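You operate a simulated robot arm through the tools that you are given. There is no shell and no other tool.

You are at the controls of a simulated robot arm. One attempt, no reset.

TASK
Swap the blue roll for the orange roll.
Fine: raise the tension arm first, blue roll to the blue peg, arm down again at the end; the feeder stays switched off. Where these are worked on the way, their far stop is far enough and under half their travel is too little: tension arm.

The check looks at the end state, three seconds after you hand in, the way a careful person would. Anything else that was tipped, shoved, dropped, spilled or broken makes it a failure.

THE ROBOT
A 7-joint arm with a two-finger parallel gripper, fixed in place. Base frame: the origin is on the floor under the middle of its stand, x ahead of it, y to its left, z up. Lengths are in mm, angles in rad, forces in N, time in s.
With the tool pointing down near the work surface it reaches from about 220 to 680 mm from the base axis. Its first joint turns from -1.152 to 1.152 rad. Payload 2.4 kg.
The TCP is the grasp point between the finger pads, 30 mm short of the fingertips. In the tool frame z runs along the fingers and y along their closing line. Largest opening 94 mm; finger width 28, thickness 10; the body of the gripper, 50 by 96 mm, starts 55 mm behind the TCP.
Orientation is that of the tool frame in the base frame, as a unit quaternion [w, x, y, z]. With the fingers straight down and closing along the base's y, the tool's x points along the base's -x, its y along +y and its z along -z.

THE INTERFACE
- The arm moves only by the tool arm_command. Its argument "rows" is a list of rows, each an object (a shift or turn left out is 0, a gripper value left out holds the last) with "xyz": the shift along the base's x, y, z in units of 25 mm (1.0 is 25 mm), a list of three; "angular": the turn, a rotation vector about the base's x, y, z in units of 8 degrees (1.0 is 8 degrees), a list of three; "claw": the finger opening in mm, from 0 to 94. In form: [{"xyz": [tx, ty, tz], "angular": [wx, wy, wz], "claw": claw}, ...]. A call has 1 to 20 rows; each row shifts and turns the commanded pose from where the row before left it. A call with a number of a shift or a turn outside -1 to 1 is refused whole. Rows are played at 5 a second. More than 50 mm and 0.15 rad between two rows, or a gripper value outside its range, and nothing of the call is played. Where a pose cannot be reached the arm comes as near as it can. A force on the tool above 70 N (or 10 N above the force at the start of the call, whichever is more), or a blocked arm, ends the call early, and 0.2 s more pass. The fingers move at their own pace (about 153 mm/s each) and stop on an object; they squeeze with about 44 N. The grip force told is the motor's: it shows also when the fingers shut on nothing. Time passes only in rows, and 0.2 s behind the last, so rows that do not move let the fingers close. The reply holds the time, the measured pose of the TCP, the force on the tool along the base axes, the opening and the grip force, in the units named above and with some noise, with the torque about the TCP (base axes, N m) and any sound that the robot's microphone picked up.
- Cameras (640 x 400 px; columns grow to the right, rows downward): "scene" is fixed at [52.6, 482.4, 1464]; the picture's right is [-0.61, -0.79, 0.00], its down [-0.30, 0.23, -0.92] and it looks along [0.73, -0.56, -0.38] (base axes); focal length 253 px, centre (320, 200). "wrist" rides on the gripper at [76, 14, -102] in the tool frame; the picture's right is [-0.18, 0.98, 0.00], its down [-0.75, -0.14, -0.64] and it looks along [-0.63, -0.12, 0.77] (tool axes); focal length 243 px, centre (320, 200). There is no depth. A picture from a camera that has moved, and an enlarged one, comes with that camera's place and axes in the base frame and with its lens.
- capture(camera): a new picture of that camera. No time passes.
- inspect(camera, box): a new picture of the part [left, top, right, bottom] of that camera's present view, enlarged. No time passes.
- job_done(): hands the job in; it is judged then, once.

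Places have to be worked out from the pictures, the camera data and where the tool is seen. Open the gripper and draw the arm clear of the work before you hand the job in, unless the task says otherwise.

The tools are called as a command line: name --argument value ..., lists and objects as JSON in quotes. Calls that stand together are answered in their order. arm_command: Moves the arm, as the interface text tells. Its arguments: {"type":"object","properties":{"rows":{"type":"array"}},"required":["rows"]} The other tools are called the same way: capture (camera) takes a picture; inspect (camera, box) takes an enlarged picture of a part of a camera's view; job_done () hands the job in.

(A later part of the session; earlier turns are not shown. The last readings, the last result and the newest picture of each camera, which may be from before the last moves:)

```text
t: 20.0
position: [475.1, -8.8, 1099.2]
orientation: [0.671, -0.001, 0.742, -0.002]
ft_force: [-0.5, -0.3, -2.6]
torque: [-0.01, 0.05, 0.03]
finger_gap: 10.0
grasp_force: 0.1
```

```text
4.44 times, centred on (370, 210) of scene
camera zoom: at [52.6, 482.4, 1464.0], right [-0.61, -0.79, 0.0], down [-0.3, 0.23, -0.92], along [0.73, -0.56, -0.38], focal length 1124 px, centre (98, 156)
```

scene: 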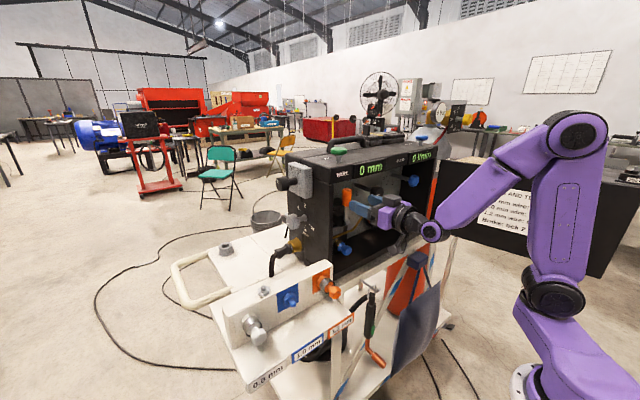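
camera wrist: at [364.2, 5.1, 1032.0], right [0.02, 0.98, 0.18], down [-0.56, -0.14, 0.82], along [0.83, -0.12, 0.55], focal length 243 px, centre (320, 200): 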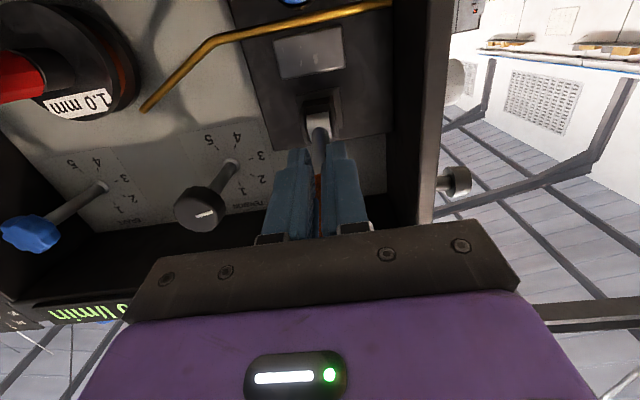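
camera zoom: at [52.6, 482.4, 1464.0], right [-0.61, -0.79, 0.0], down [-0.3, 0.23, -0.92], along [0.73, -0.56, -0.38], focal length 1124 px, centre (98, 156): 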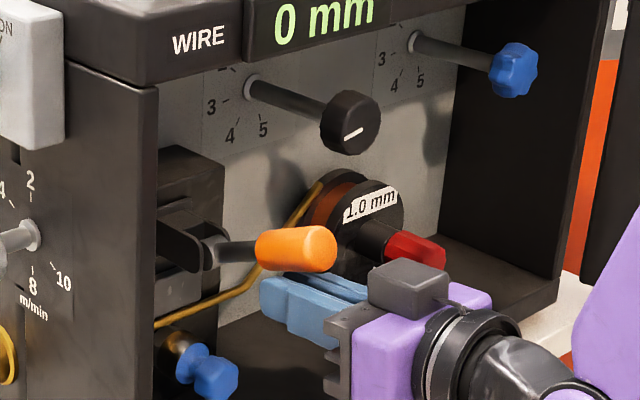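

The fingers slipped off again under the grip, with the lever left at roughly 62°, so a far stop near there is likely. I withdraw, and come from above with closed fingers to push down gently and confirm.

arm_command --rows '[{"xyz": [-0.8, 0, 0]}, {"xyz": [-0.8, 0, 0]}, {"xyz": [-0.8, 0, 0]}, {"xyz": [0, 0, 0.9], "angular": [0, 1, 0], "claw": 0}, {"xyz": [0, 0, 0.9], "angular": [0, 1, 0]}, {"xyz": [0, 0, 0.9], "angular": [0, 1, 0]}, {"xyz": [0, 0, 0.9], "angular": [0, 1, 0]}, {"xyz": [0, 0, 0.9], "angular": [0, 1, 0]}, {"angular": [0, 0.9, 0]}, {"angular": [0, 0.9, 0]}, {"xyz": [0, 0, 0]}]'

capture --camera "wrist"

inspect --camera "scene" --box '[325, 185, 397, 245]'

```text
t: 22.4
position: [428.8, 3.8, 1220.1]
orientation: [0.258, -0.001, 0.966, 0.001]
ft_force: [-0.2, 0.0, -0.1]
torque: [0.03, 0.03, 0.01]
finger_gap: 0.1
grasp_force: 33.3
out of reach, approached as far as the arm can: row 1, 2, 3
```

```text
taken
camera wrist: at [310.9, 17.1, 1269.9], right [0.16, 0.98, 0.09], down [0.33, -0.14, 0.93], along [0.93, -0.12, -0.35], focal length 243 px, centre (320, 200)
```

wrist: 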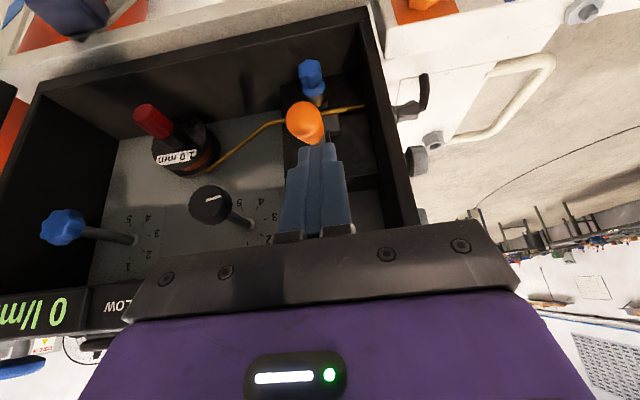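

```text
6.67 times, centred on (361, 215) of scene
camera zoom: at [52.6, 482.4, 1464.0], right [-0.61, -0.79, 0.0], down [-0.3, 0.23, -0.92], along [0.73, -0.56, -0.38], focal length 1685 px, centre (47, 100)
```

zoom: 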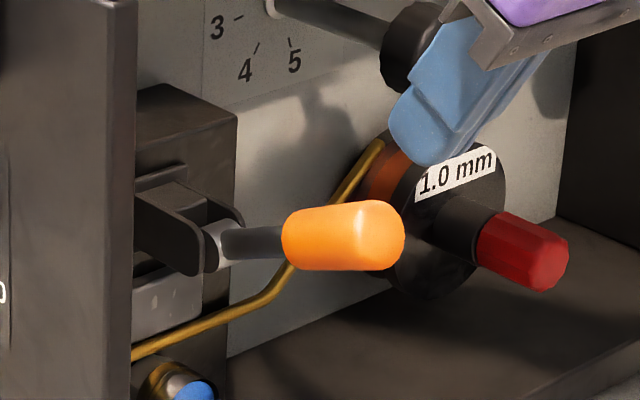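

Now in clear view: the lever is at about 64° from vertical (grip centre near (485, -9, 1136)). I position the closed fingertips just above the grip and then press down in small steps to see whether it is at its stop.

arm_command --rows '[{"xyz": [0.65, -0.26, -0.2]}, {"xyz": [0.65, -0.26, -0.2]}, {"xyz": [0.63, 0, 0]}, {"xyz": [0, 0, -0.4]}, {"xyz": [0, 0, 0]}]'

inspect --camera "scene" --box '[325, 165, 397, 245]'

capture --camera "wrist"

```text
t: 23.6
position: [477.1, -9.6, 1199.0]
orientation: [0.259, 0.0, 0.966, 0.0]
ft_force: [-0.4, -1.0, 0.2]
torque: [0.0, 0.01, 0.04]
finger_gap: 0.0
grasp_force: 33.2
```

```text
5.00 times, centred on (361, 205) of scene
camera zoom: at [52.6, 482.4, 1464.0], right [-0.61, -0.79, 0.0], down [-0.3, 0.23, -0.92], along [0.73, -0.56, -0.38], focal length 1264 px, centre (115, 175)
```

zoom: 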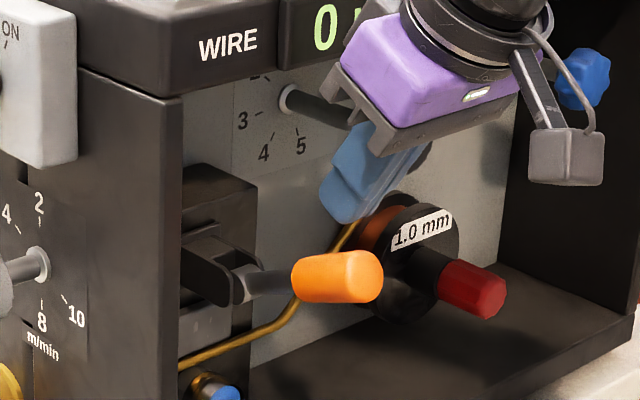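

```text
taken
camera wrist: at [359.2, 4.1, 1248.9], right [0.16, 0.98, 0.09], down [0.33, -0.14, 0.93], along [0.93, -0.12, -0.35], focal length 243 px, centre (320, 200)
```

wrist: 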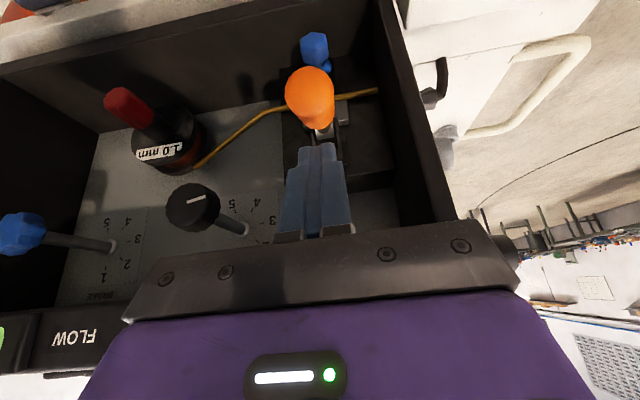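

The fingertips are about 20 mm above the grip. I lower gently, then press in 3–4 mm steps.

arm_command --rows '[{"xyz": [0, 0, -0.5]}, {"xyz": [0, 0, -0.2]}, {"xyz": [0, 0, -0.15]}, {"xyz": [0, 0, 0]}]'

inspect --camera "scene" --box '[325, 165, 397, 245]'

```text
t: 24.6
position: [477.2, -9.3, 1177.3]
orientation: [0.258, -0.001, 0.966, 0.001]
ft_force: [-0.4, -1.6, 0.4]
torque: [0.01, 0.06, 0.02]
finger_gap: 0.0
grasp_force: 32.9
```

```text
5.00 times, centred on (361, 205) of scene
camera zoom: at [52.6, 482.4, 1464.0], right [-0.61, -0.79, 0.0], down [-0.3, 0.23, -0.92], along [0.73, -0.56, -0.38], focal length 1264 px, centre (115, 175)
```

zoom: 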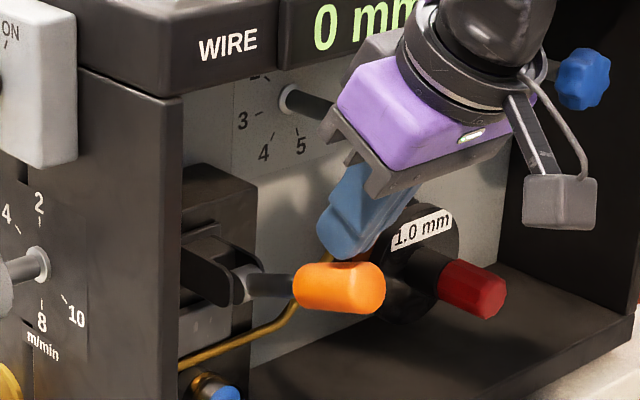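

The lever yields downward with hardly any force (now about 69°), so it was not at its stop. I keep pressing down in small steps, watching for the force to rise.

arm_command --rows '[{"xyz": [0, 0, -0.3]}, {"xyz": [0, 0, -0.3]}, {"xyz": [0, 0, -0.3]}, {"xyz": [0, 0, -0.3]}, {"xyz": [0, 0, 0]}]'

inspect --camera "scene" --box '[325, 165, 397, 245]'

```text
t: 25.4
position: [483.9, -9.6, 1171.1]
orientation: [0.283, 0.0, 0.959, 0.005]
ft_force: [2.2, -1.9, 2.3]
torque: [0.01, -0.06, 0.02]
finger_gap: 0.1
grasp_force: 33.0
stopped in row 4: the force on the tool passed its limit at 109 N (the readings are from after the stop); the commanded pose is now the measured one
```

```text
5.00 times, centred on (361, 205) of scene
camera zoom: at [52.6, 482.4, 1464.0], right [-0.61, -0.79, 0.0], down [-0.3, 0.23, -0.92], along [0.73, -0.56, -0.38], focal length 1264 px, centre (115, 175)
```

zoom: 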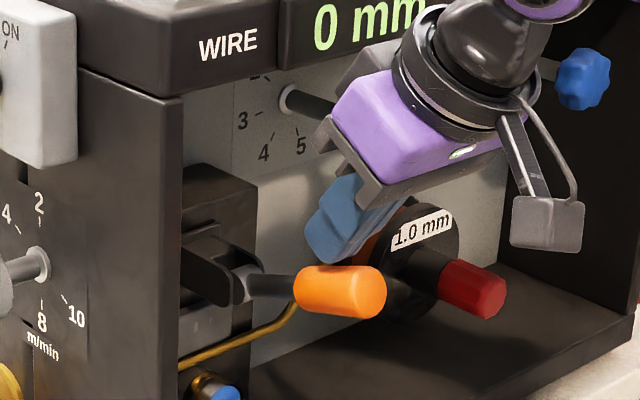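

The force limit tripped (109 N peak) with the lever at about 70°: that is its far stop, so the tension arm is now fully worked over. I lift off, back away over the lever's end and descend in front of the box toward the blue roll with the fingers opening.

arm_command --rows '[{"xyz": [-0.3, 0, 0.8]}, {"xyz": [-0.8, 0, 0.4]}, {"xyz": [-0.8, 0, 0]}, {"xyz": [-0.7, 0, 0]}, {"xyz": [0, 0, -0.8], "claw": 60}, {"xyz": [0, 0, -0.9], "angular": [0, -0.3, 0]}, {"xyz": [0, 0, -0.9], "angular": [0, -0.3, 0]}, {"xyz": [0, 0, -0.9], "angular": [0, -0.3, 0]}, {"xyz": [0, 0, -0.9], "angular": [0, -0.3, 0]}, {"xyz": [0, 0, -0.9], "angular": [0, -0.3, 0]}, {"xyz": [0, 0, -0.9]}, {"xyz": [0, 0, 0]}]'

capture --camera "wrist"

capture --camera "scene"

```text
t: 28.1
position: [419.6, -20.2, 1071.6]
orientation: [0.356, 0.008, 0.934, -0.014]
ft_force: [-0.2, -0.1, -0.3]
torque: [0.02, 0.0, 0.0]
finger_gap: 60.0
grasp_force: 0.0
out of reach, approached as far as the arm can: row 9, 10
```

```text
taken
camera wrist: at [295.1, -2.8, 1096.3], right [0.16, 0.98, 0.1], down [0.13, -0.13, 0.98], along [0.98, -0.14, -0.15], focal length 243 px, centre (320, 200)
```

wrist: 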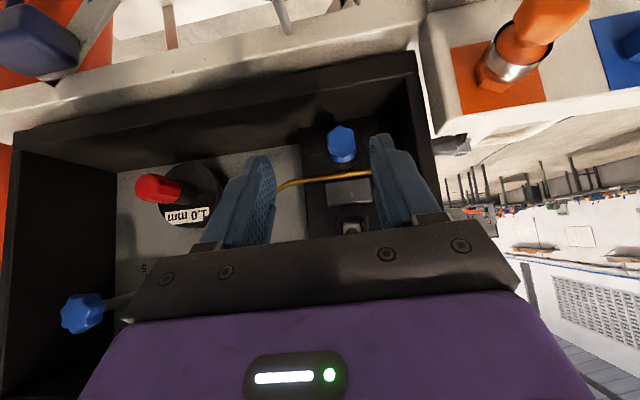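

```text
taken
```

scene: 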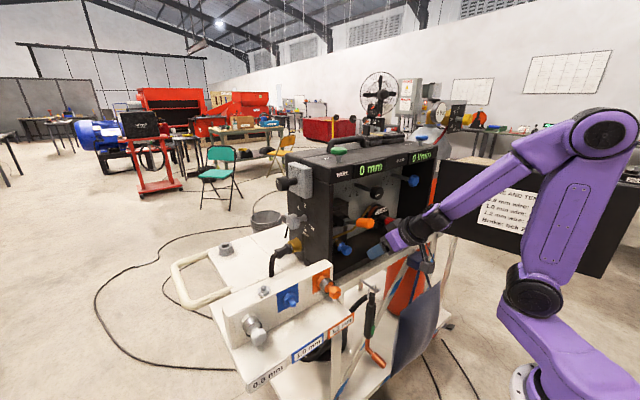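

The arm can't come that close at this height with a shallow tool angle. I step aside in -y (clear of the lever), correct the small tilt, and go down and forward to about (500, -70, 1004) with the tool about 20° below level.

arm_command --rows '[{"xyz": [0.3, -1, 0.2], "angular": [0.147, 0, 0.178]}, {"xyz": [0.5, -1, -0.3]}, {"xyz": [0.8, 0, -0.6], "angular": [0, -0.6, 0]}, {"xyz": [0.8, 0, -0.6], "angular": [0, -0.6, 0]}, {"xyz": [0.5, 0, -0.7], "angular": [0, -0.8, 0]}, {"xyz": [0.3, 0, -0.7], "angular": [0, -0.8, 0]}, {"angular": [0, -0.7, 0]}, {"xyz": [0, 0, 0]}]'

capture --camera "wrist"

inspect --camera "scene" --box '[310, 185, 450, 290]'

```text
t: 29.9
position: [525.4, -58.7, 1036.4]
orientation: [0.568, -0.01, 0.823, -0.014]
ft_force: [0.1, 0.9, 0.0]
torque: [0.0, 0.0, 0.02]
finger_gap: 60.0
grasp_force: 0.1
out of reach, approached as far as the arm can: row 6, 7
```

```text
taken
camera wrist: at [402.1, -46.6, 1000.3], right [0.06, 0.99, 0.14], down [-0.33, -0.11, 0.94], along [0.94, -0.11, 0.32], focal length 243 px, centre (320, 200)
```

wrist: 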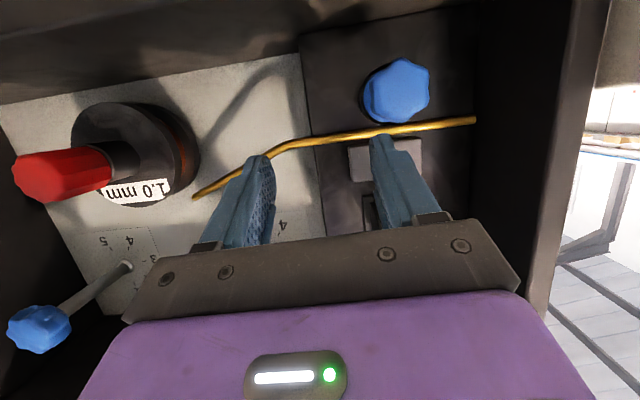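

```text
3.81 times, centred on (380, 238) of scene
camera zoom: at [52.6, 482.4, 1464.0], right [-0.61, -0.79, 0.0], down [-0.3, 0.23, -0.92], along [0.73, -0.56, -0.38], focal length 963 px, centre (91, 57)
```

zoom: 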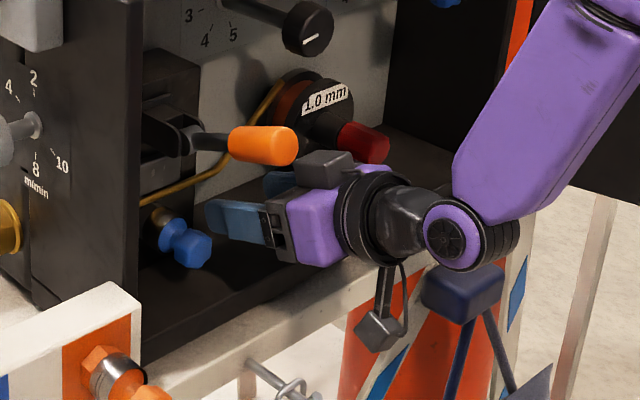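

The arm again stops short (z = 1036 instead of 1002) at this shallow angle. I look at the whole arm to understand which posture limits it.

capture --camera "scene"

```text
taken
```

scene: 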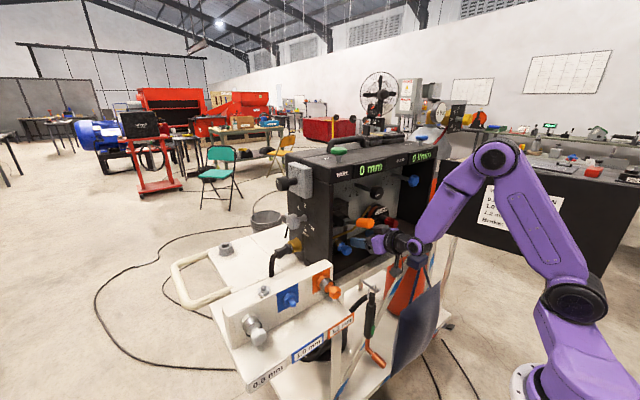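

The arm seems to run out of fold/wrist range; a steeper tool angle should help. I back off 25 mm, pitch to about 37° down and lower to z ≈ 1006 beside the blue knob, checking reach.

arm_command --rows '[{"xyz": [-1, 0, 0], "angular": [0, 1, 0]}, {"xyz": [0, -0.2, -0.8], "angular": [0, 1, 0]}, {"xyz": [0, 0, -0.4]}, {"xyz": [0, 0, 0]}]'

capture --camera "wrist"

capture --camera "scene"

```text
t: 30.9
position: [500.4, -64.7, 1005.4]
orientation: [0.452, -0.001, 0.892, 0.001]
ft_force: [0.6, -0.2, -0.4]
torque: [-0.01, 0.0, 0.0]
finger_gap: 59.9
grasp_force: 0.0
```

```text
taken
camera wrist: at [372.8, -51.5, 1004.5], right [0.11, 0.98, 0.15], down [-0.07, -0.14, 0.99], along [0.99, -0.12, 0.05], focal length 243 px, centre (320, 200)
```

wrist: 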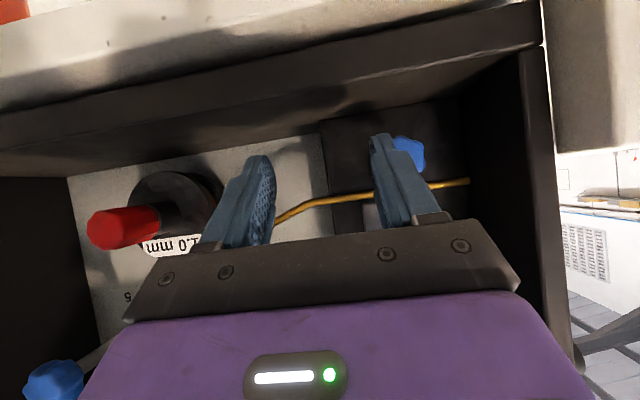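

```text
taken
```

scene: 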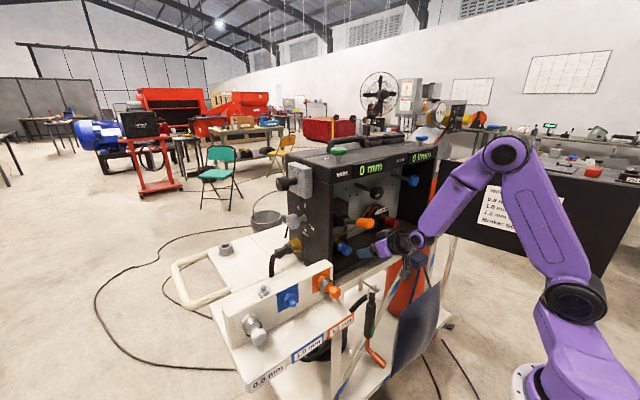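

Reachable now at (500, -65, 1005) with a clean orientation 36° down. I slide +y to line up in front of the blue knob; the fingertips (x ≈ 524) stay short of the knob face (x ≈ 542).

arm_command --rows '[{"xyz": [-0.1, 0.75, 0]}, {"xyz": [0, 0.75, 0]}, {"xyz": [0, 0.73, 0]}, {"xyz": [0, 0, 0]}]'

capture --camera "wrist"

inspect --camera "scene" --box '[310, 195, 430, 285]'

```text
t: 31.9
position: [495.9, -8.7, 1005.7]
orientation: [0.452, 0.0, 0.892, 0.001]
ft_force: [0.4, 0.2, 0.9]
torque: [0.03, 0.01, 0.01]
finger_gap: 59.8
grasp_force: 0.1
```

```text
taken
camera wrist: at [368.6, 5.4, 1004.5], right [0.11, 0.98, 0.15], down [-0.07, -0.14, 0.99], along [0.99, -0.12, 0.06], focal length 243 px, centre (320, 200)
```

wrist: 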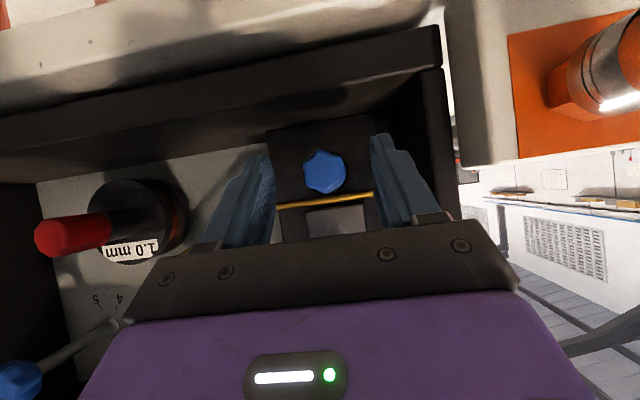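

```text
4.44 times, centred on (370, 240) of scene
camera zoom: at [52.6, 482.4, 1464.0], right [-0.61, -0.79, 0.0], down [-0.3, 0.23, -0.92], along [0.73, -0.56, -0.38], focal length 1124 px, centre (98, 22)
```

zoom: 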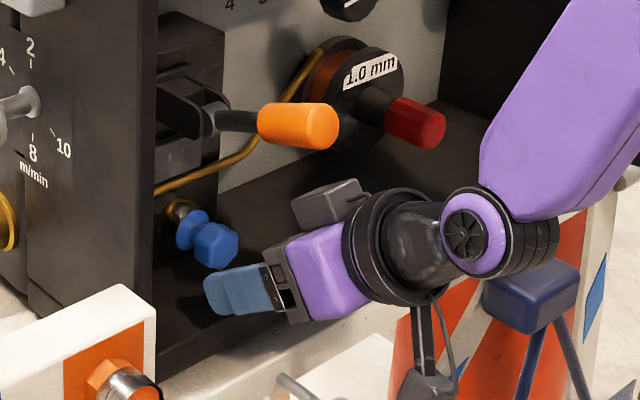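

The knob is centred ahead at about y ≈ -8.5, z ≈ 996. I zoom in to refine the position before going in.

inspect --camera "wrist" --box '[260, 120, 390, 240]'

inspect --camera "scene" --box '[330, 225, 378, 265]'

```text
3.33 times, centred on (325, 180) of wrist
camera zoom: at [368.6, 5.4, 1004.5], right [0.11, 0.98, 0.15], down [-0.07, -0.14, 0.99], along [0.99, -0.12, 0.06], focal length 809 px, centre (303, 267)
```

zoom: 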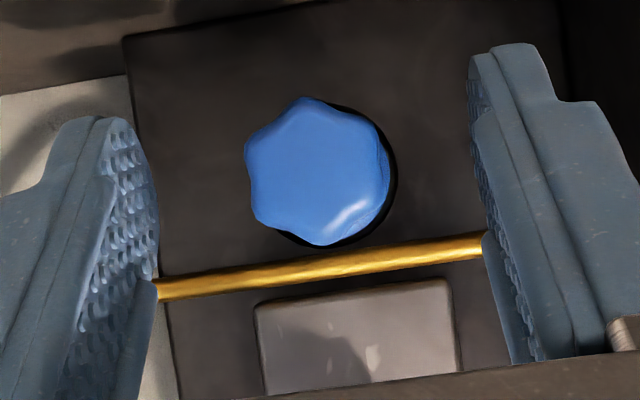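

```text
10.00 times, centred on (354, 245) of scene
camera zoom: at [52.6, 482.4, 1464.0], right [-0.61, -0.79, 0.0], down [-0.3, 0.23, -0.92], along [0.73, -0.56, -0.38], focal length 2528 px, centre (-20, -250)
```

zoom: 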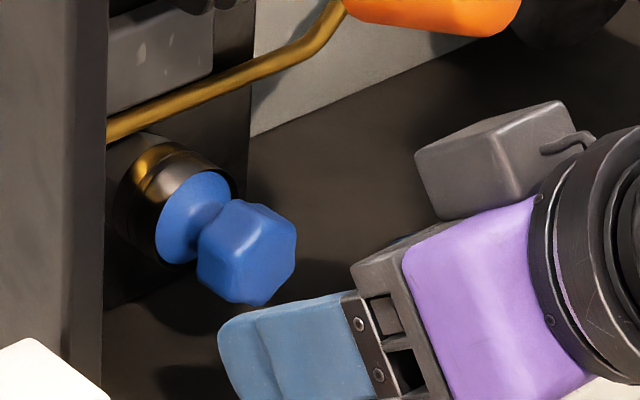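

The knob's axis is at y = -9.0, z = 995, with the front face at x ≈ 541 and the flange at about x ≈ 570. I advance 38 mm so the knob sits in the outer part of the pads without the tips touching the flange.

arm_command --rows '[{"xyz": [0.5, -0.01, -0.02]}, {"xyz": [0.5, 0, -0.02]}, {"xyz": [0.5, 0, 0]}, {"xyz": [0, 0, 0]}]'

capture --camera "wrist"

inspect --camera "scene" --box '[330, 205, 402, 265]'

```text
t: 32.9
position: [536.1, -10.1, 1006.8]
orientation: [0.452, 0.0, 0.892, 0.001]
ft_force: [-0.1, -0.4, 0.2]
torque: [0.0, -0.02, -0.01]
finger_gap: 60.0
grasp_force: 0.1
```

```text
taken
camera wrist: at [407.4, 4.3, 1004.6], right [0.11, 0.98, 0.15], down [-0.07, -0.14, 0.99], along [0.99, -0.12, 0.06], focal length 243 px, centre (320, 200)
```

wrist: 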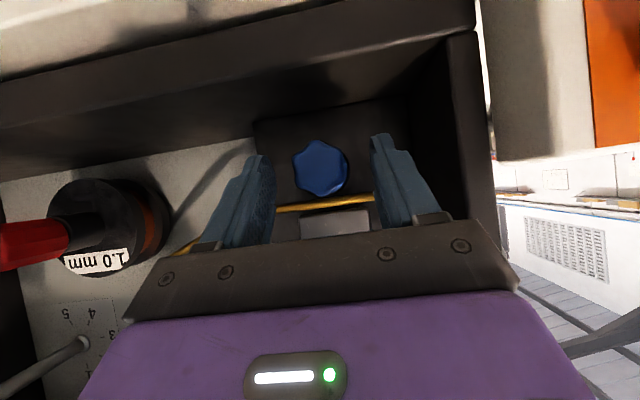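

```text
6.67 times, centred on (366, 235) of scene
camera zoom: at [52.6, 482.4, 1464.0], right [-0.61, -0.79, 0.0], down [-0.3, 0.23, -0.92], along [0.73, -0.56, -0.38], focal length 1685 px, centre (13, -33)
```

zoom: 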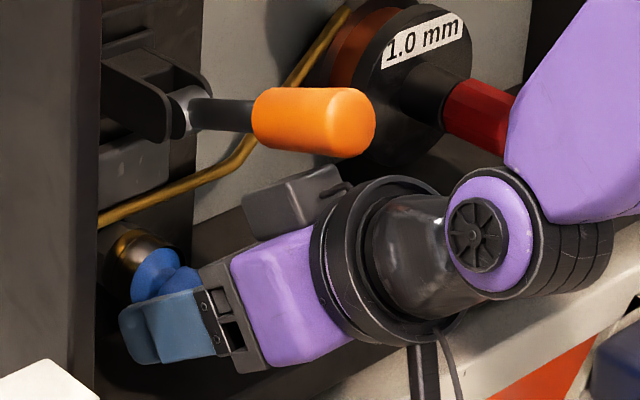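

The knob is centred between the pads (pixel (320, 167), just ahead of the TCP). I close the fingers on it.

arm_command --rows '[{"claw": 15}, {"claw": 15}, {"claw": 15}]'

capture --camera "wrist"

inspect --camera "scene" --box '[330, 205, 402, 265]'

```text
t: 33.6
position: [536.5, -9.9, 1007.2]
orientation: [0.452, -0.001, 0.892, 0.001]
ft_force: [0.1, 1.2, -0.1]
torque: [0.02, 0.0, 0.02]
finger_gap: 29.6
grasp_force: 44.2
```

```text
taken
camera wrist: at [407.3, 4.2, 1004.5], right [0.11, 0.98, 0.15], down [-0.07, -0.14, 0.99], along [0.99, -0.12, 0.06], focal length 243 px, centre (320, 200)
```

wrist: 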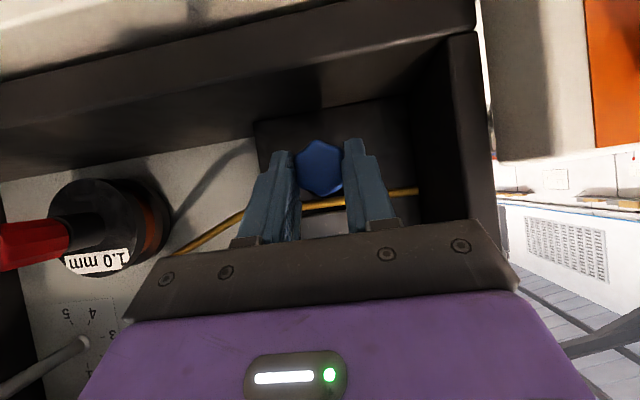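

```text
6.67 times, centred on (366, 235) of scene
camera zoom: at [52.6, 482.4, 1464.0], right [-0.61, -0.79, 0.0], down [-0.3, 0.23, -0.92], along [0.73, -0.56, -0.38], focal length 1685 px, centre (13, -33)
```

zoom: 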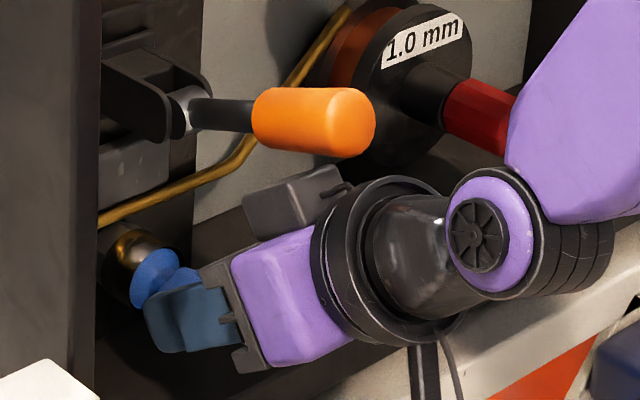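

The knob is gripped at 29.6 mm with 44 N and almost no side forces. I pull straight back along -x in small steps and watch the forces.

arm_command --rows '[{"xyz": [-0.2, 0, 0]}, {"xyz": [-0.3, 0, 0]}, {"xyz": [-0.3, 0, 0]}, {"xyz": [0, 0, 0]}]'

inspect --camera "scene" --box '[330, 205, 402, 265]'

capture --camera "wrist"

```text
t: 34.6
position: [515.4, -8.0, 1005.1]
orientation: [0.451, 0.0, 0.892, 0.0]
ft_force: [-0.6, -0.2, -0.7]
torque: [0.01, 0.01, 0.0]
finger_gap: 29.5
grasp_force: 43.8
```

```text
6.67 times, centred on (366, 235) of scene
camera zoom: at [52.6, 482.4, 1464.0], right [-0.61, -0.79, 0.0], down [-0.3, 0.23, -0.92], along [0.73, -0.56, -0.38], focal length 1685 px, centre (13, -33)
```

zoom: 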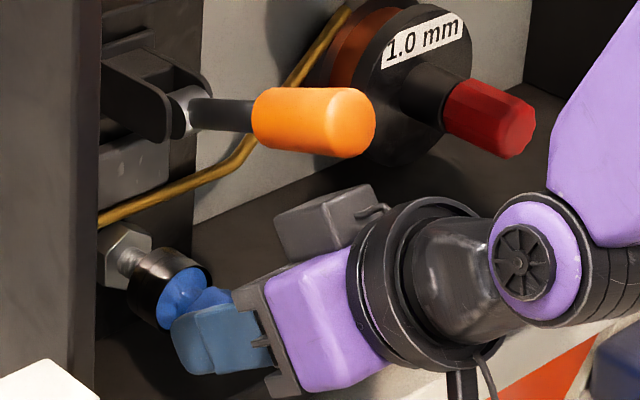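

```text
taken
camera wrist: at [386.6, 4.9, 1004.2], right [0.11, 0.98, 0.15], down [-0.07, -0.14, 0.99], along [0.99, -0.12, 0.06], focal length 243 px, centre (320, 200)
```

wrist: 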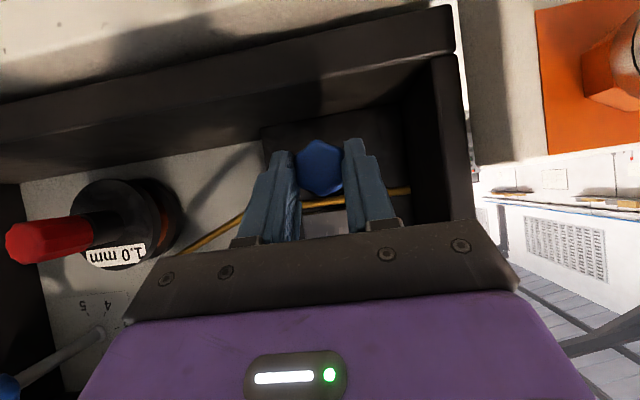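

The roll slides off smoothly with no force; the hex seat and shaft behind it are showing. I keep pulling straight back until it is clear.

arm_command --rows '[{"xyz": [-0.4, 0, 0]}, {"xyz": [-0.5, 0, 0]}, {"xyz": [-0.5, 0, 0]}, {"xyz": [0, 0, 0]}]'

inspect --camera "scene" --box '[330, 205, 402, 265]'

capture --camera "scene"

```text
t: 35.6
position: [478.7, -10.8, 1005.5]
orientation: [0.452, -0.001, 0.892, 0.001]
ft_force: [0.6, 0.4, 0.5]
torque: [-0.02, 0.06, 0.01]
finger_gap: 29.8
grasp_force: 44.1
```

```text
6.67 times, centred on (366, 235) of scene
camera zoom: at [52.6, 482.4, 1464.0], right [-0.61, -0.79, 0.0], down [-0.3, 0.23, -0.92], along [0.73, -0.56, -0.38], focal length 1685 px, centre (13, -33)
```

zoom: 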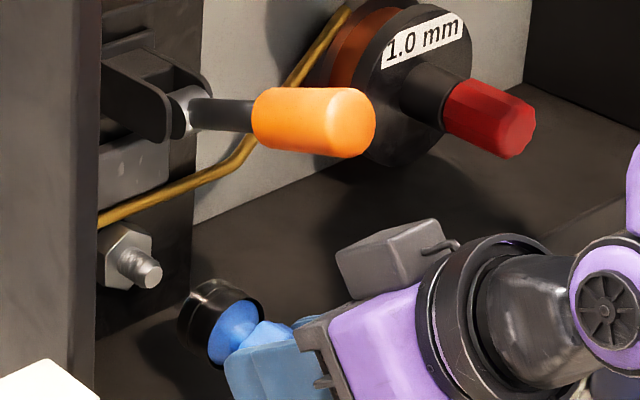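

```text
taken
```

scene: 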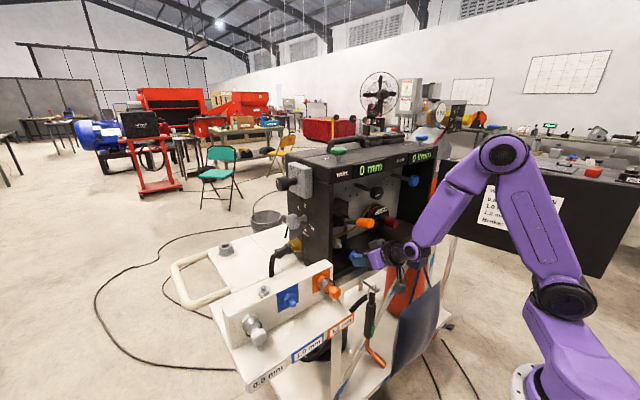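

The blue roll is free in the grip. The holder pegs work out at about y = 133 (orange), 241 (blue, tip near (476, 241, 982)) and 349 (white). I back off and rise, keeping clear of the lever and wall, then head towards +y.

arm_command --rows '[{"xyz": [-0.8, 0, 0.2]}, {"xyz": [-0.6, 0.3, 0.6]}, {"xyz": [-0.4, 1, 0.8]}, {"xyz": [-0.3, 1, 0.8]}, {"xyz": [-0.2, 1, 0.6]}, {"xyz": [0, 0, 0]}]'

capture --camera "wrist"

capture --camera "scene"

```text
t: 37.0
position: [422.2, 73.7, 1081.8]
orientation: [0.451, -0.001, 0.892, 0.001]
ft_force: [0.4, 0.4, -0.7]
torque: [0.01, 0.03, 0.02]
finger_gap: 29.5
grasp_force: 43.8
```

```text
taken
camera wrist: at [293.8, 86.7, 1080.2], right [0.11, 0.98, 0.15], down [-0.07, -0.14, 0.99], along [0.99, -0.12, 0.05], focal length 243 px, centre (320, 200)
```

wrist: 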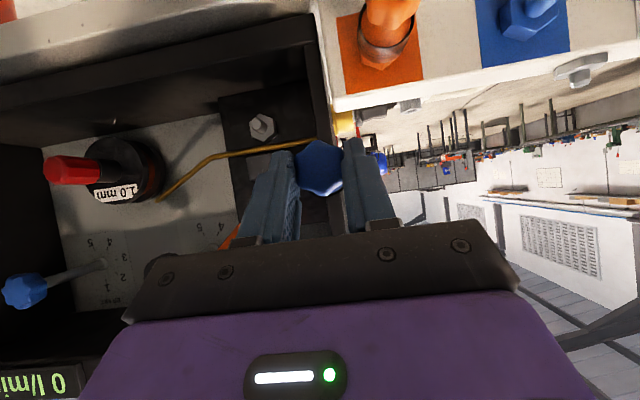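

```text
taken
```

scene: 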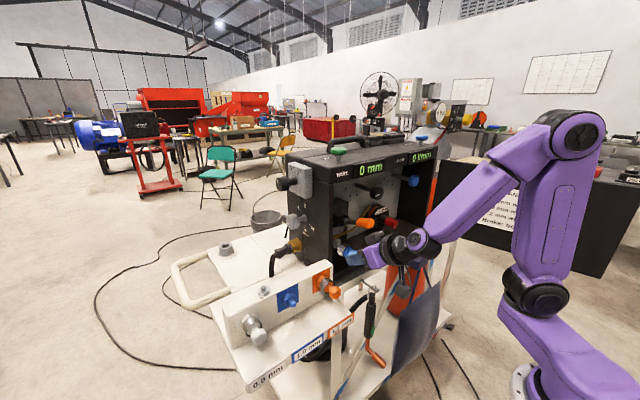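

All good so far at (422, 74, 1082). I continue along +y above the orange roll to a spot in front of and above the blue peg.

arm_command --rows '[{"xyz": [-0.2, 1, 0]}, {"xyz": [-0.2, 1, 0]}, {"xyz": [-0.2, 1, 0]}, {"xyz": [-0.2, 1, 0]}, {"xyz": [-0.1, 1, 0]}, {"xyz": [0, 1, 0]}, {"xyz": [0, 0.69, 0]}, {"xyz": [0, 0, 0]}]'

capture --camera "wrist"

inspect --camera "scene" --box '[220, 215, 400, 350]'

```text
t: 38.9
position: [401.7, 240.8, 1082.0]
orientation: [0.452, 0.0, 0.892, 0.001]
ft_force: [0.3, -0.3, -1.0]
torque: [-0.02, 0.05, -0.01]
finger_gap: 29.6
grasp_force: 43.6
```

```text
taken
camera wrist: at [272.1, 254.2, 1079.7], right [0.11, 0.98, 0.15], down [-0.07, -0.14, 0.99], along [0.99, -0.12, 0.06], focal length 243 px, centre (320, 200)
```

wrist: 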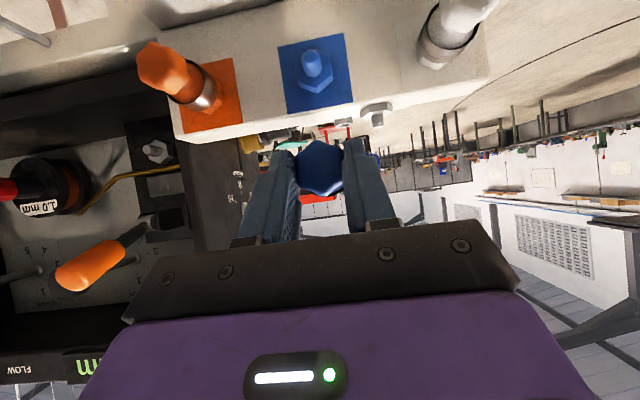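

```text
2.96 times, centred on (310, 282) of scene
camera zoom: at [52.6, 482.4, 1464.0], right [-0.61, -0.79, 0.0], down [-0.3, 0.23, -0.92], along [0.73, -0.56, -0.38], focal length 749 px, centre (350, -44)
```

zoom: 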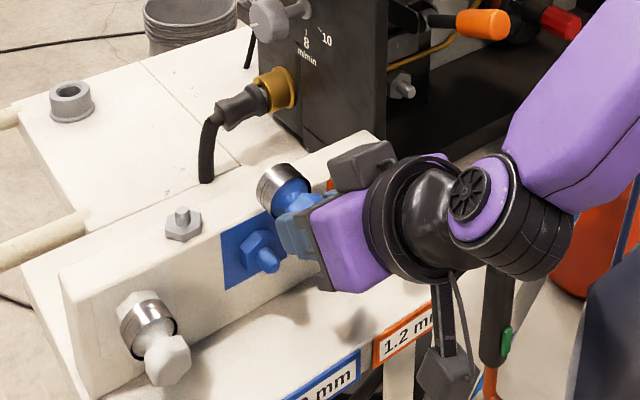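

The blue peg is in clear view ahead and below. I zoom in to measure its tip and axis, plus the orange roll for later.

inspect --camera "wrist" --box '[270, 25, 370, 120]'

inspect --camera "wrist" --box '[125, 30, 255, 150]'

inspect --camera "wrist" --box '[400, 0, 520, 90]'

```text
4.21 times, centred on (320, 72) of wrist
camera zoom: at [272.1, 254.2, 1079.7], right [0.11, 0.98, 0.15], down [-0.07, -0.14, 0.99], along [0.99, -0.12, 0.06], focal length 1022 px, centre (320, 737)
```

zoom: 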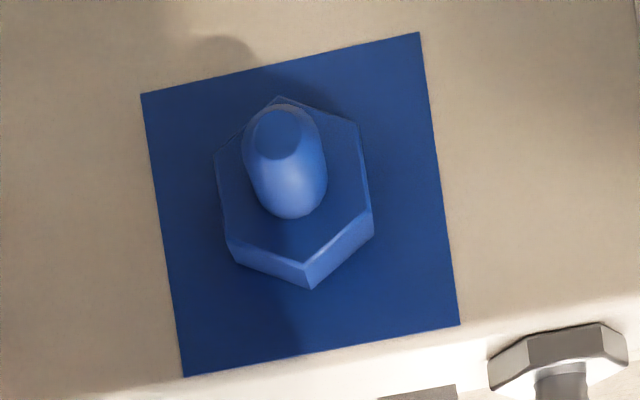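

```text
3.33 times, centred on (190, 90) of wrist
camera zoom: at [272.1, 254.2, 1079.7], right [0.11, 0.98, 0.15], down [-0.07, -0.14, 0.99], along [0.99, -0.12, 0.06], focal length 809 px, centre (753, 567)
```

zoom: 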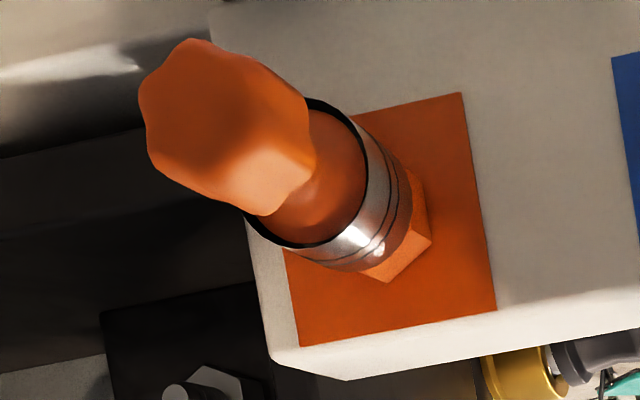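

```text
4.44 times, centred on (460, 45) of wrist
camera zoom: at [272.1, 254.2, 1079.7], right [0.11, 0.98, 0.15], down [-0.07, -0.14, 0.99], along [0.99, -0.12, 0.06], focal length 1078 px, centre (-302, 889)
```

zoom: 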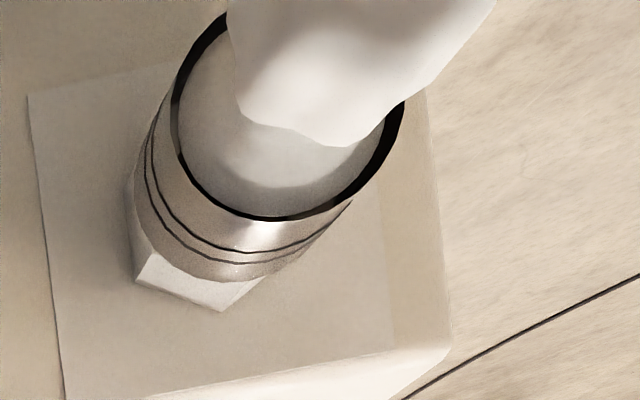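

By the wrist camera the blue peg's tip is at about (484, 239, 970), with the plate at x ≈ 519. Relative to the feeder shaft (same camera) I need 1.75 mm less y and 100 mm less z; I lower to about 10 mm above that first, still short of the peg tip in x.

arm_command --rows '[{"xyz": [-0.1, -0.07, -0.8]}, {"xyz": [0, 0, -0.9]}, {"xyz": [0, 0, -0.9]}, {"xyz": [0, 0, -0.9]}, {"xyz": [0, 0, 0]}]'

capture --camera "wrist"

inspect --camera "scene" --box '[260, 260, 356, 340]'

```text
t: 40.0
position: [398.8, 239.6, 993.8]
orientation: [0.452, -0.001, 0.892, 0.001]
ft_force: [0.2, -1.2, -1.1]
torque: [0.03, 0.02, -0.01]
finger_gap: 29.4
grasp_force: 43.7
```

```text
taken
camera wrist: at [270.1, 253.2, 991.3], right [0.11, 0.98, 0.15], down [-0.07, -0.14, 0.99], along [0.99, -0.12, 0.06], focal length 243 px, centre (320, 200)
```

wrist: 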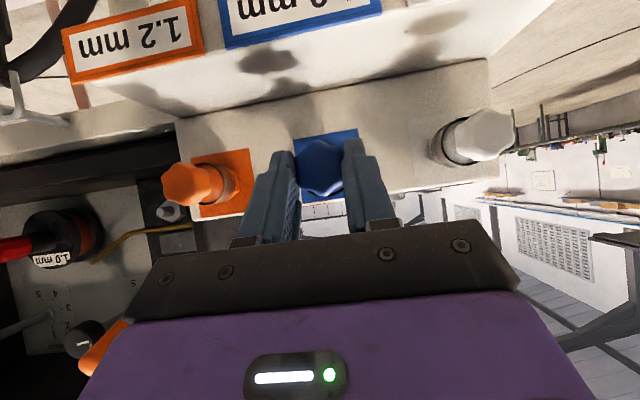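

```text
5.00 times, centred on (308, 300) of scene
camera zoom: at [52.6, 482.4, 1464.0], right [-0.61, -0.79, 0.0], down [-0.3, 0.23, -0.92], along [0.73, -0.56, -0.38], focal length 1264 px, centre (380, -300)
```

zoom: 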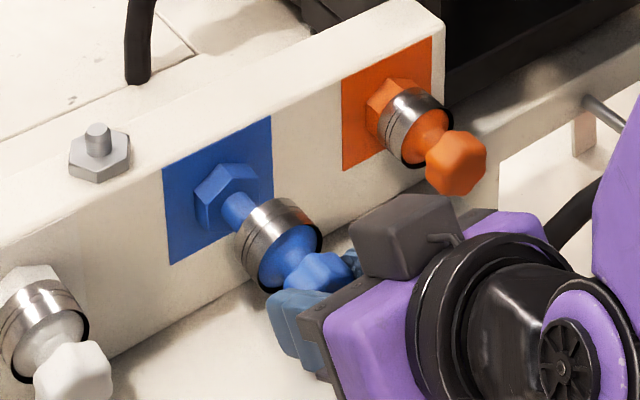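

Reach is fine at this height. I zoom into the wrist view to measure the orange and white knobs and the blue square, to cross-check the blue peg's y and z.

inspect --camera "wrist" --box '[150, 130, 270, 230]'

inspect --camera "wrist" --box '[410, 90, 530, 190]'

inspect --camera "wrist" --box '[260, 110, 390, 220]'

inspect --camera "scene" --box '[282, 280, 330, 320]'

```text
4.00 times, centred on (210, 180) of wrist
camera zoom: at [270.1, 253.2, 991.3], right [0.11, 0.98, 0.15], down [-0.07, -0.14, 0.99], along [0.99, -0.12, 0.06], focal length 970 px, centre (760, 280)
```

zoom: 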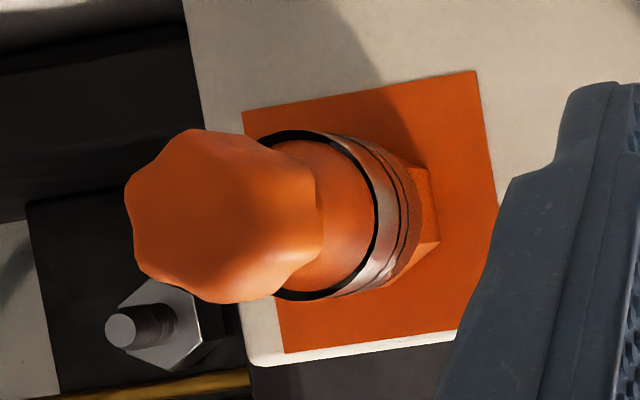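

```text
4.00 times, centred on (470, 140) of wrist
camera zoom: at [270.1, 253.2, 991.3], right [0.11, 0.98, 0.15], down [-0.07, -0.14, 0.99], along [0.99, -0.12, 0.06], focal length 970 px, centre (-280, 440)
```

zoom: 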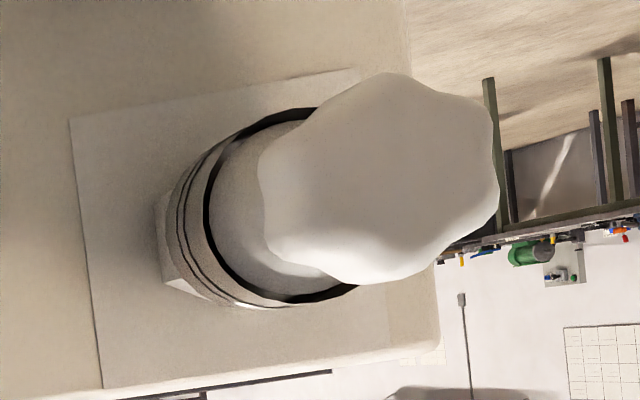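

```text
3.64 times, centred on (325, 165) of wrist
camera zoom: at [270.1, 253.2, 991.3], right [0.11, 0.98, 0.15], down [-0.07, -0.14, 0.99], along [0.99, -0.12, 0.06], focal length 882 px, centre (302, 327)
```

zoom: 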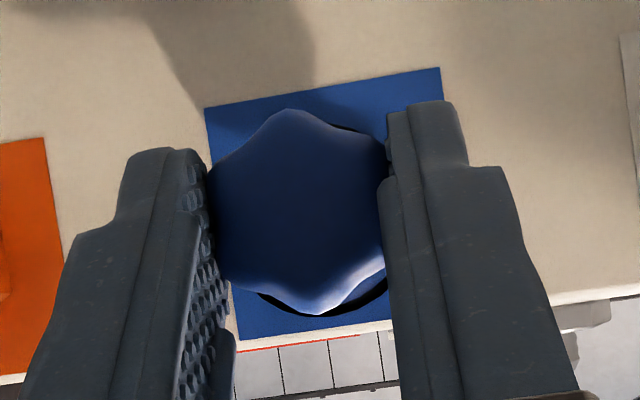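

```text
10.00 times, centred on (306, 300) of scene
camera zoom: at [52.6, 482.4, 1464.0], right [-0.61, -0.79, 0.0], down [-0.3, 0.23, -0.92], along [0.73, -0.56, -0.38], focal length 2528 px, centre (460, -800)
```

zoom: 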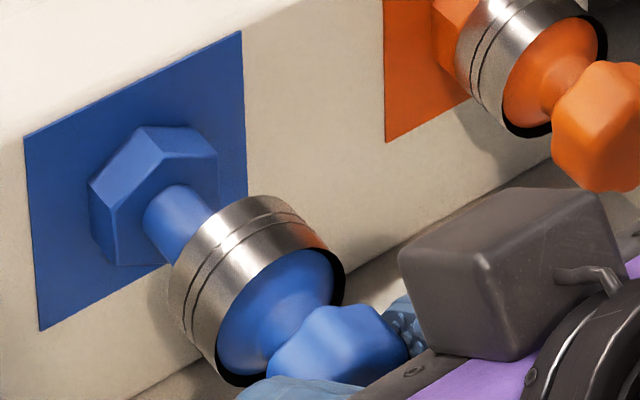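

Both cameras agree the held roll's axis is about 8.5 mm above the blue peg's axis (peg at y ≈ 239.3, z ≈ 973.3) and laterally within half a millimetre. I lower 8.5 mm and check again before inserting.

arm_command --rows '[{"xyz": [0, 0, -0.34]}, {"xyz": [0, 0, 0]}]'

inspect --camera "wrist" --box '[260, 110, 390, 220]'

inspect --camera "scene" --box '[282, 280, 330, 320]'

```text
t: 40.6
position: [398.0, 238.8, 984.6]
orientation: [0.452, -0.001, 0.892, 0.001]
ft_force: [0.5, -0.5, -0.3]
torque: [0.02, 0.04, 0.0]
finger_gap: 29.2
grasp_force: 44.1
```

```text
3.64 times, centred on (325, 165) of wrist
camera zoom: at [270.3, 252.8, 983.2], right [0.11, 0.98, 0.15], down [-0.07, -0.14, 0.99], along [0.99, -0.12, 0.06], focal length 882 px, centre (302, 327)
```

zoom: 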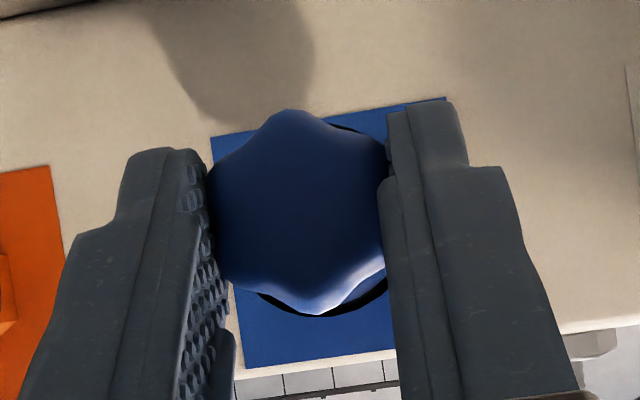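

```text
10.00 times, centred on (306, 300) of scene
camera zoom: at [52.6, 482.4, 1464.0], right [-0.61, -0.79, 0.0], down [-0.3, 0.23, -0.92], along [0.73, -0.56, -0.38], focal length 2528 px, centre (460, -800)
```

zoom: 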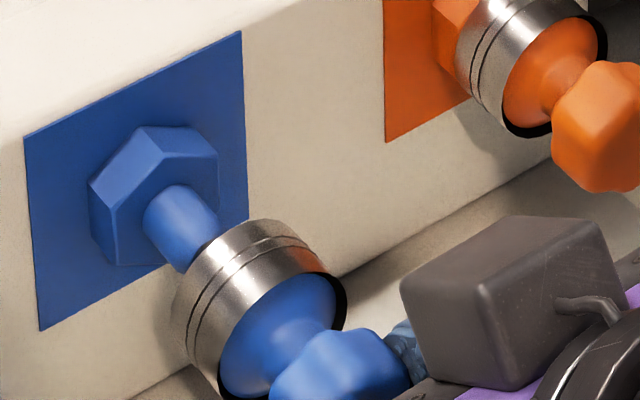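

Wrist view now gives the roll axis at (239.1, 973.1) against the peg at (239.4, 973.7), and the scene view lines up too. I push forward along +x in steps and watch the forces.

arm_command --rows '[{"xyz": [0.4, 0.01, 0.01]}, {"xyz": [0.4, 0, 0]}, {"xyz": [0.2, 0, 0]}, {"xyz": [0.2, 0, 0]}, {"xyz": [0, 0, 0]}]'

inspect --camera "scene" --box '[282, 280, 330, 320]'

```text
t: 41.9
position: [427.5, 240.4, 984.3]
orientation: [0.452, -0.001, 0.892, 0.001]
ft_force: [0.0, -0.9, 0.1]
torque: [0.01, 0.02, -0.04]
finger_gap: 29.5
grasp_force: 44.2
```

```text
10.00 times, centred on (306, 300) of scene
camera zoom: at [52.6, 482.4, 1464.0], right [-0.61, -0.79, 0.0], down [-0.3, 0.23, -0.92], along [0.73, -0.56, -0.38], focal length 2528 px, centre (460, -800)
```

zoom: 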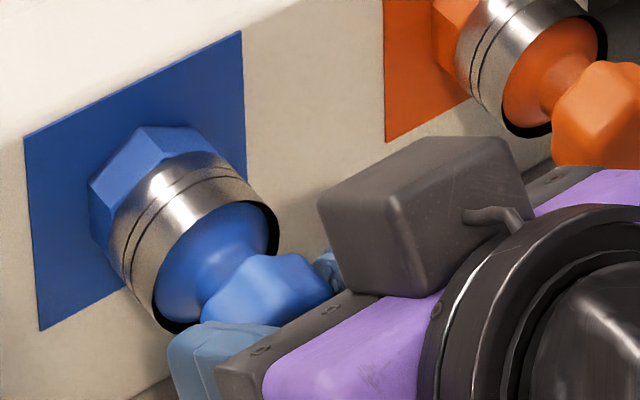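

The roll has slid 30 mm with no resistance and is nearly against the nut (compared with the orange one, about 3 mm left). I go on in small steps until it seats.

arm_command --rows '[{"xyz": [0.08, 0, 0]}, {"xyz": [0.08, 0, 0]}, {"xyz": [0, 0, 0]}]'

inspect --camera "scene" --box '[282, 280, 330, 320]'

```text
t: 42.6
position: [430.8, 239.9, 985.1]
orientation: [0.45, -0.002, 0.893, 0.001]
ft_force: [-37.9, -8.6, 7.9]
torque: [-0.13, 0.12, -0.68]
finger_gap: 29.6
grasp_force: 43.8
```

```text
10.00 times, centred on (306, 300) of scene
camera zoom: at [51.3, 482.1, 1464.2], right [-0.61, -0.79, 0.0], down [-0.3, 0.23, -0.92], along [0.73, -0.56, -0.38], focal length 2528 px, centre (460, -800)
```

zoom: 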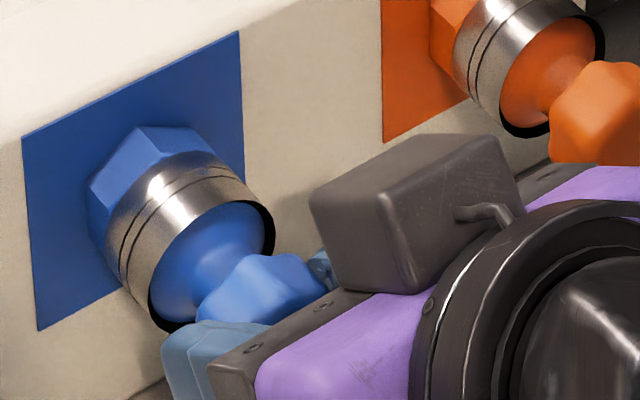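

The force jumps to -38 N in x: the blue roll is seated on the blue peg. I relax the push by 2 mm, open the fingers and look.

arm_command --rows '[{"xyz": [-0.07, 0, 0]}, {"claw": 60}, {"claw": 60}, {"claw": 60}]'

inspect --camera "scene" --box '[260, 260, 356, 340]'

capture --camera "wrist"

```text
t: 43.6
position: [431.3, 238.9, 986.4]
orientation: [0.452, 0.0, 0.892, 0.001]
ft_force: [0.4, -0.5, 0.6]
torque: [-0.01, -0.05, -0.02]
finger_gap: 60.0
grasp_force: 0.1
```

```text
5.00 times, centred on (308, 300) of scene
camera zoom: at [52.6, 482.4, 1464.0], right [-0.61, -0.79, 0.0], down [-0.3, 0.23, -0.92], along [0.73, -0.56, -0.38], focal length 1264 px, centre (380, -300)
```

zoom: 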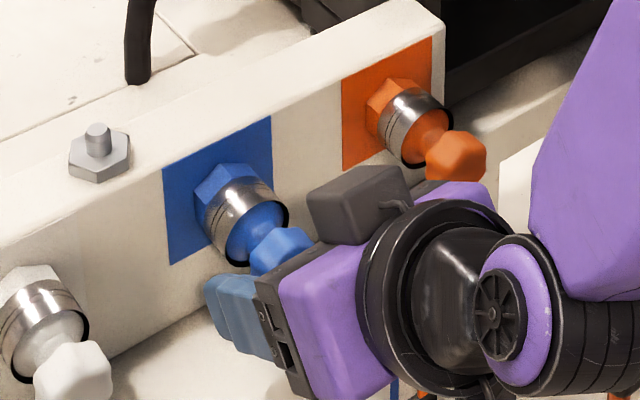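

```text
taken
camera wrist: at [301.4, 253.3, 983.8], right [0.11, 0.98, 0.15], down [-0.07, -0.14, 0.99], along [0.99, -0.12, 0.06], focal length 243 px, centre (320, 200)
```

wrist: 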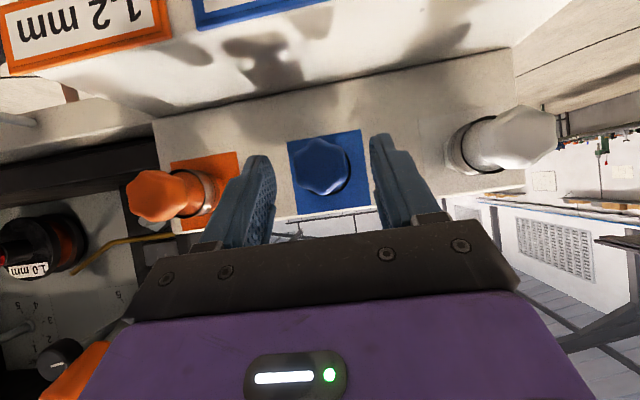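

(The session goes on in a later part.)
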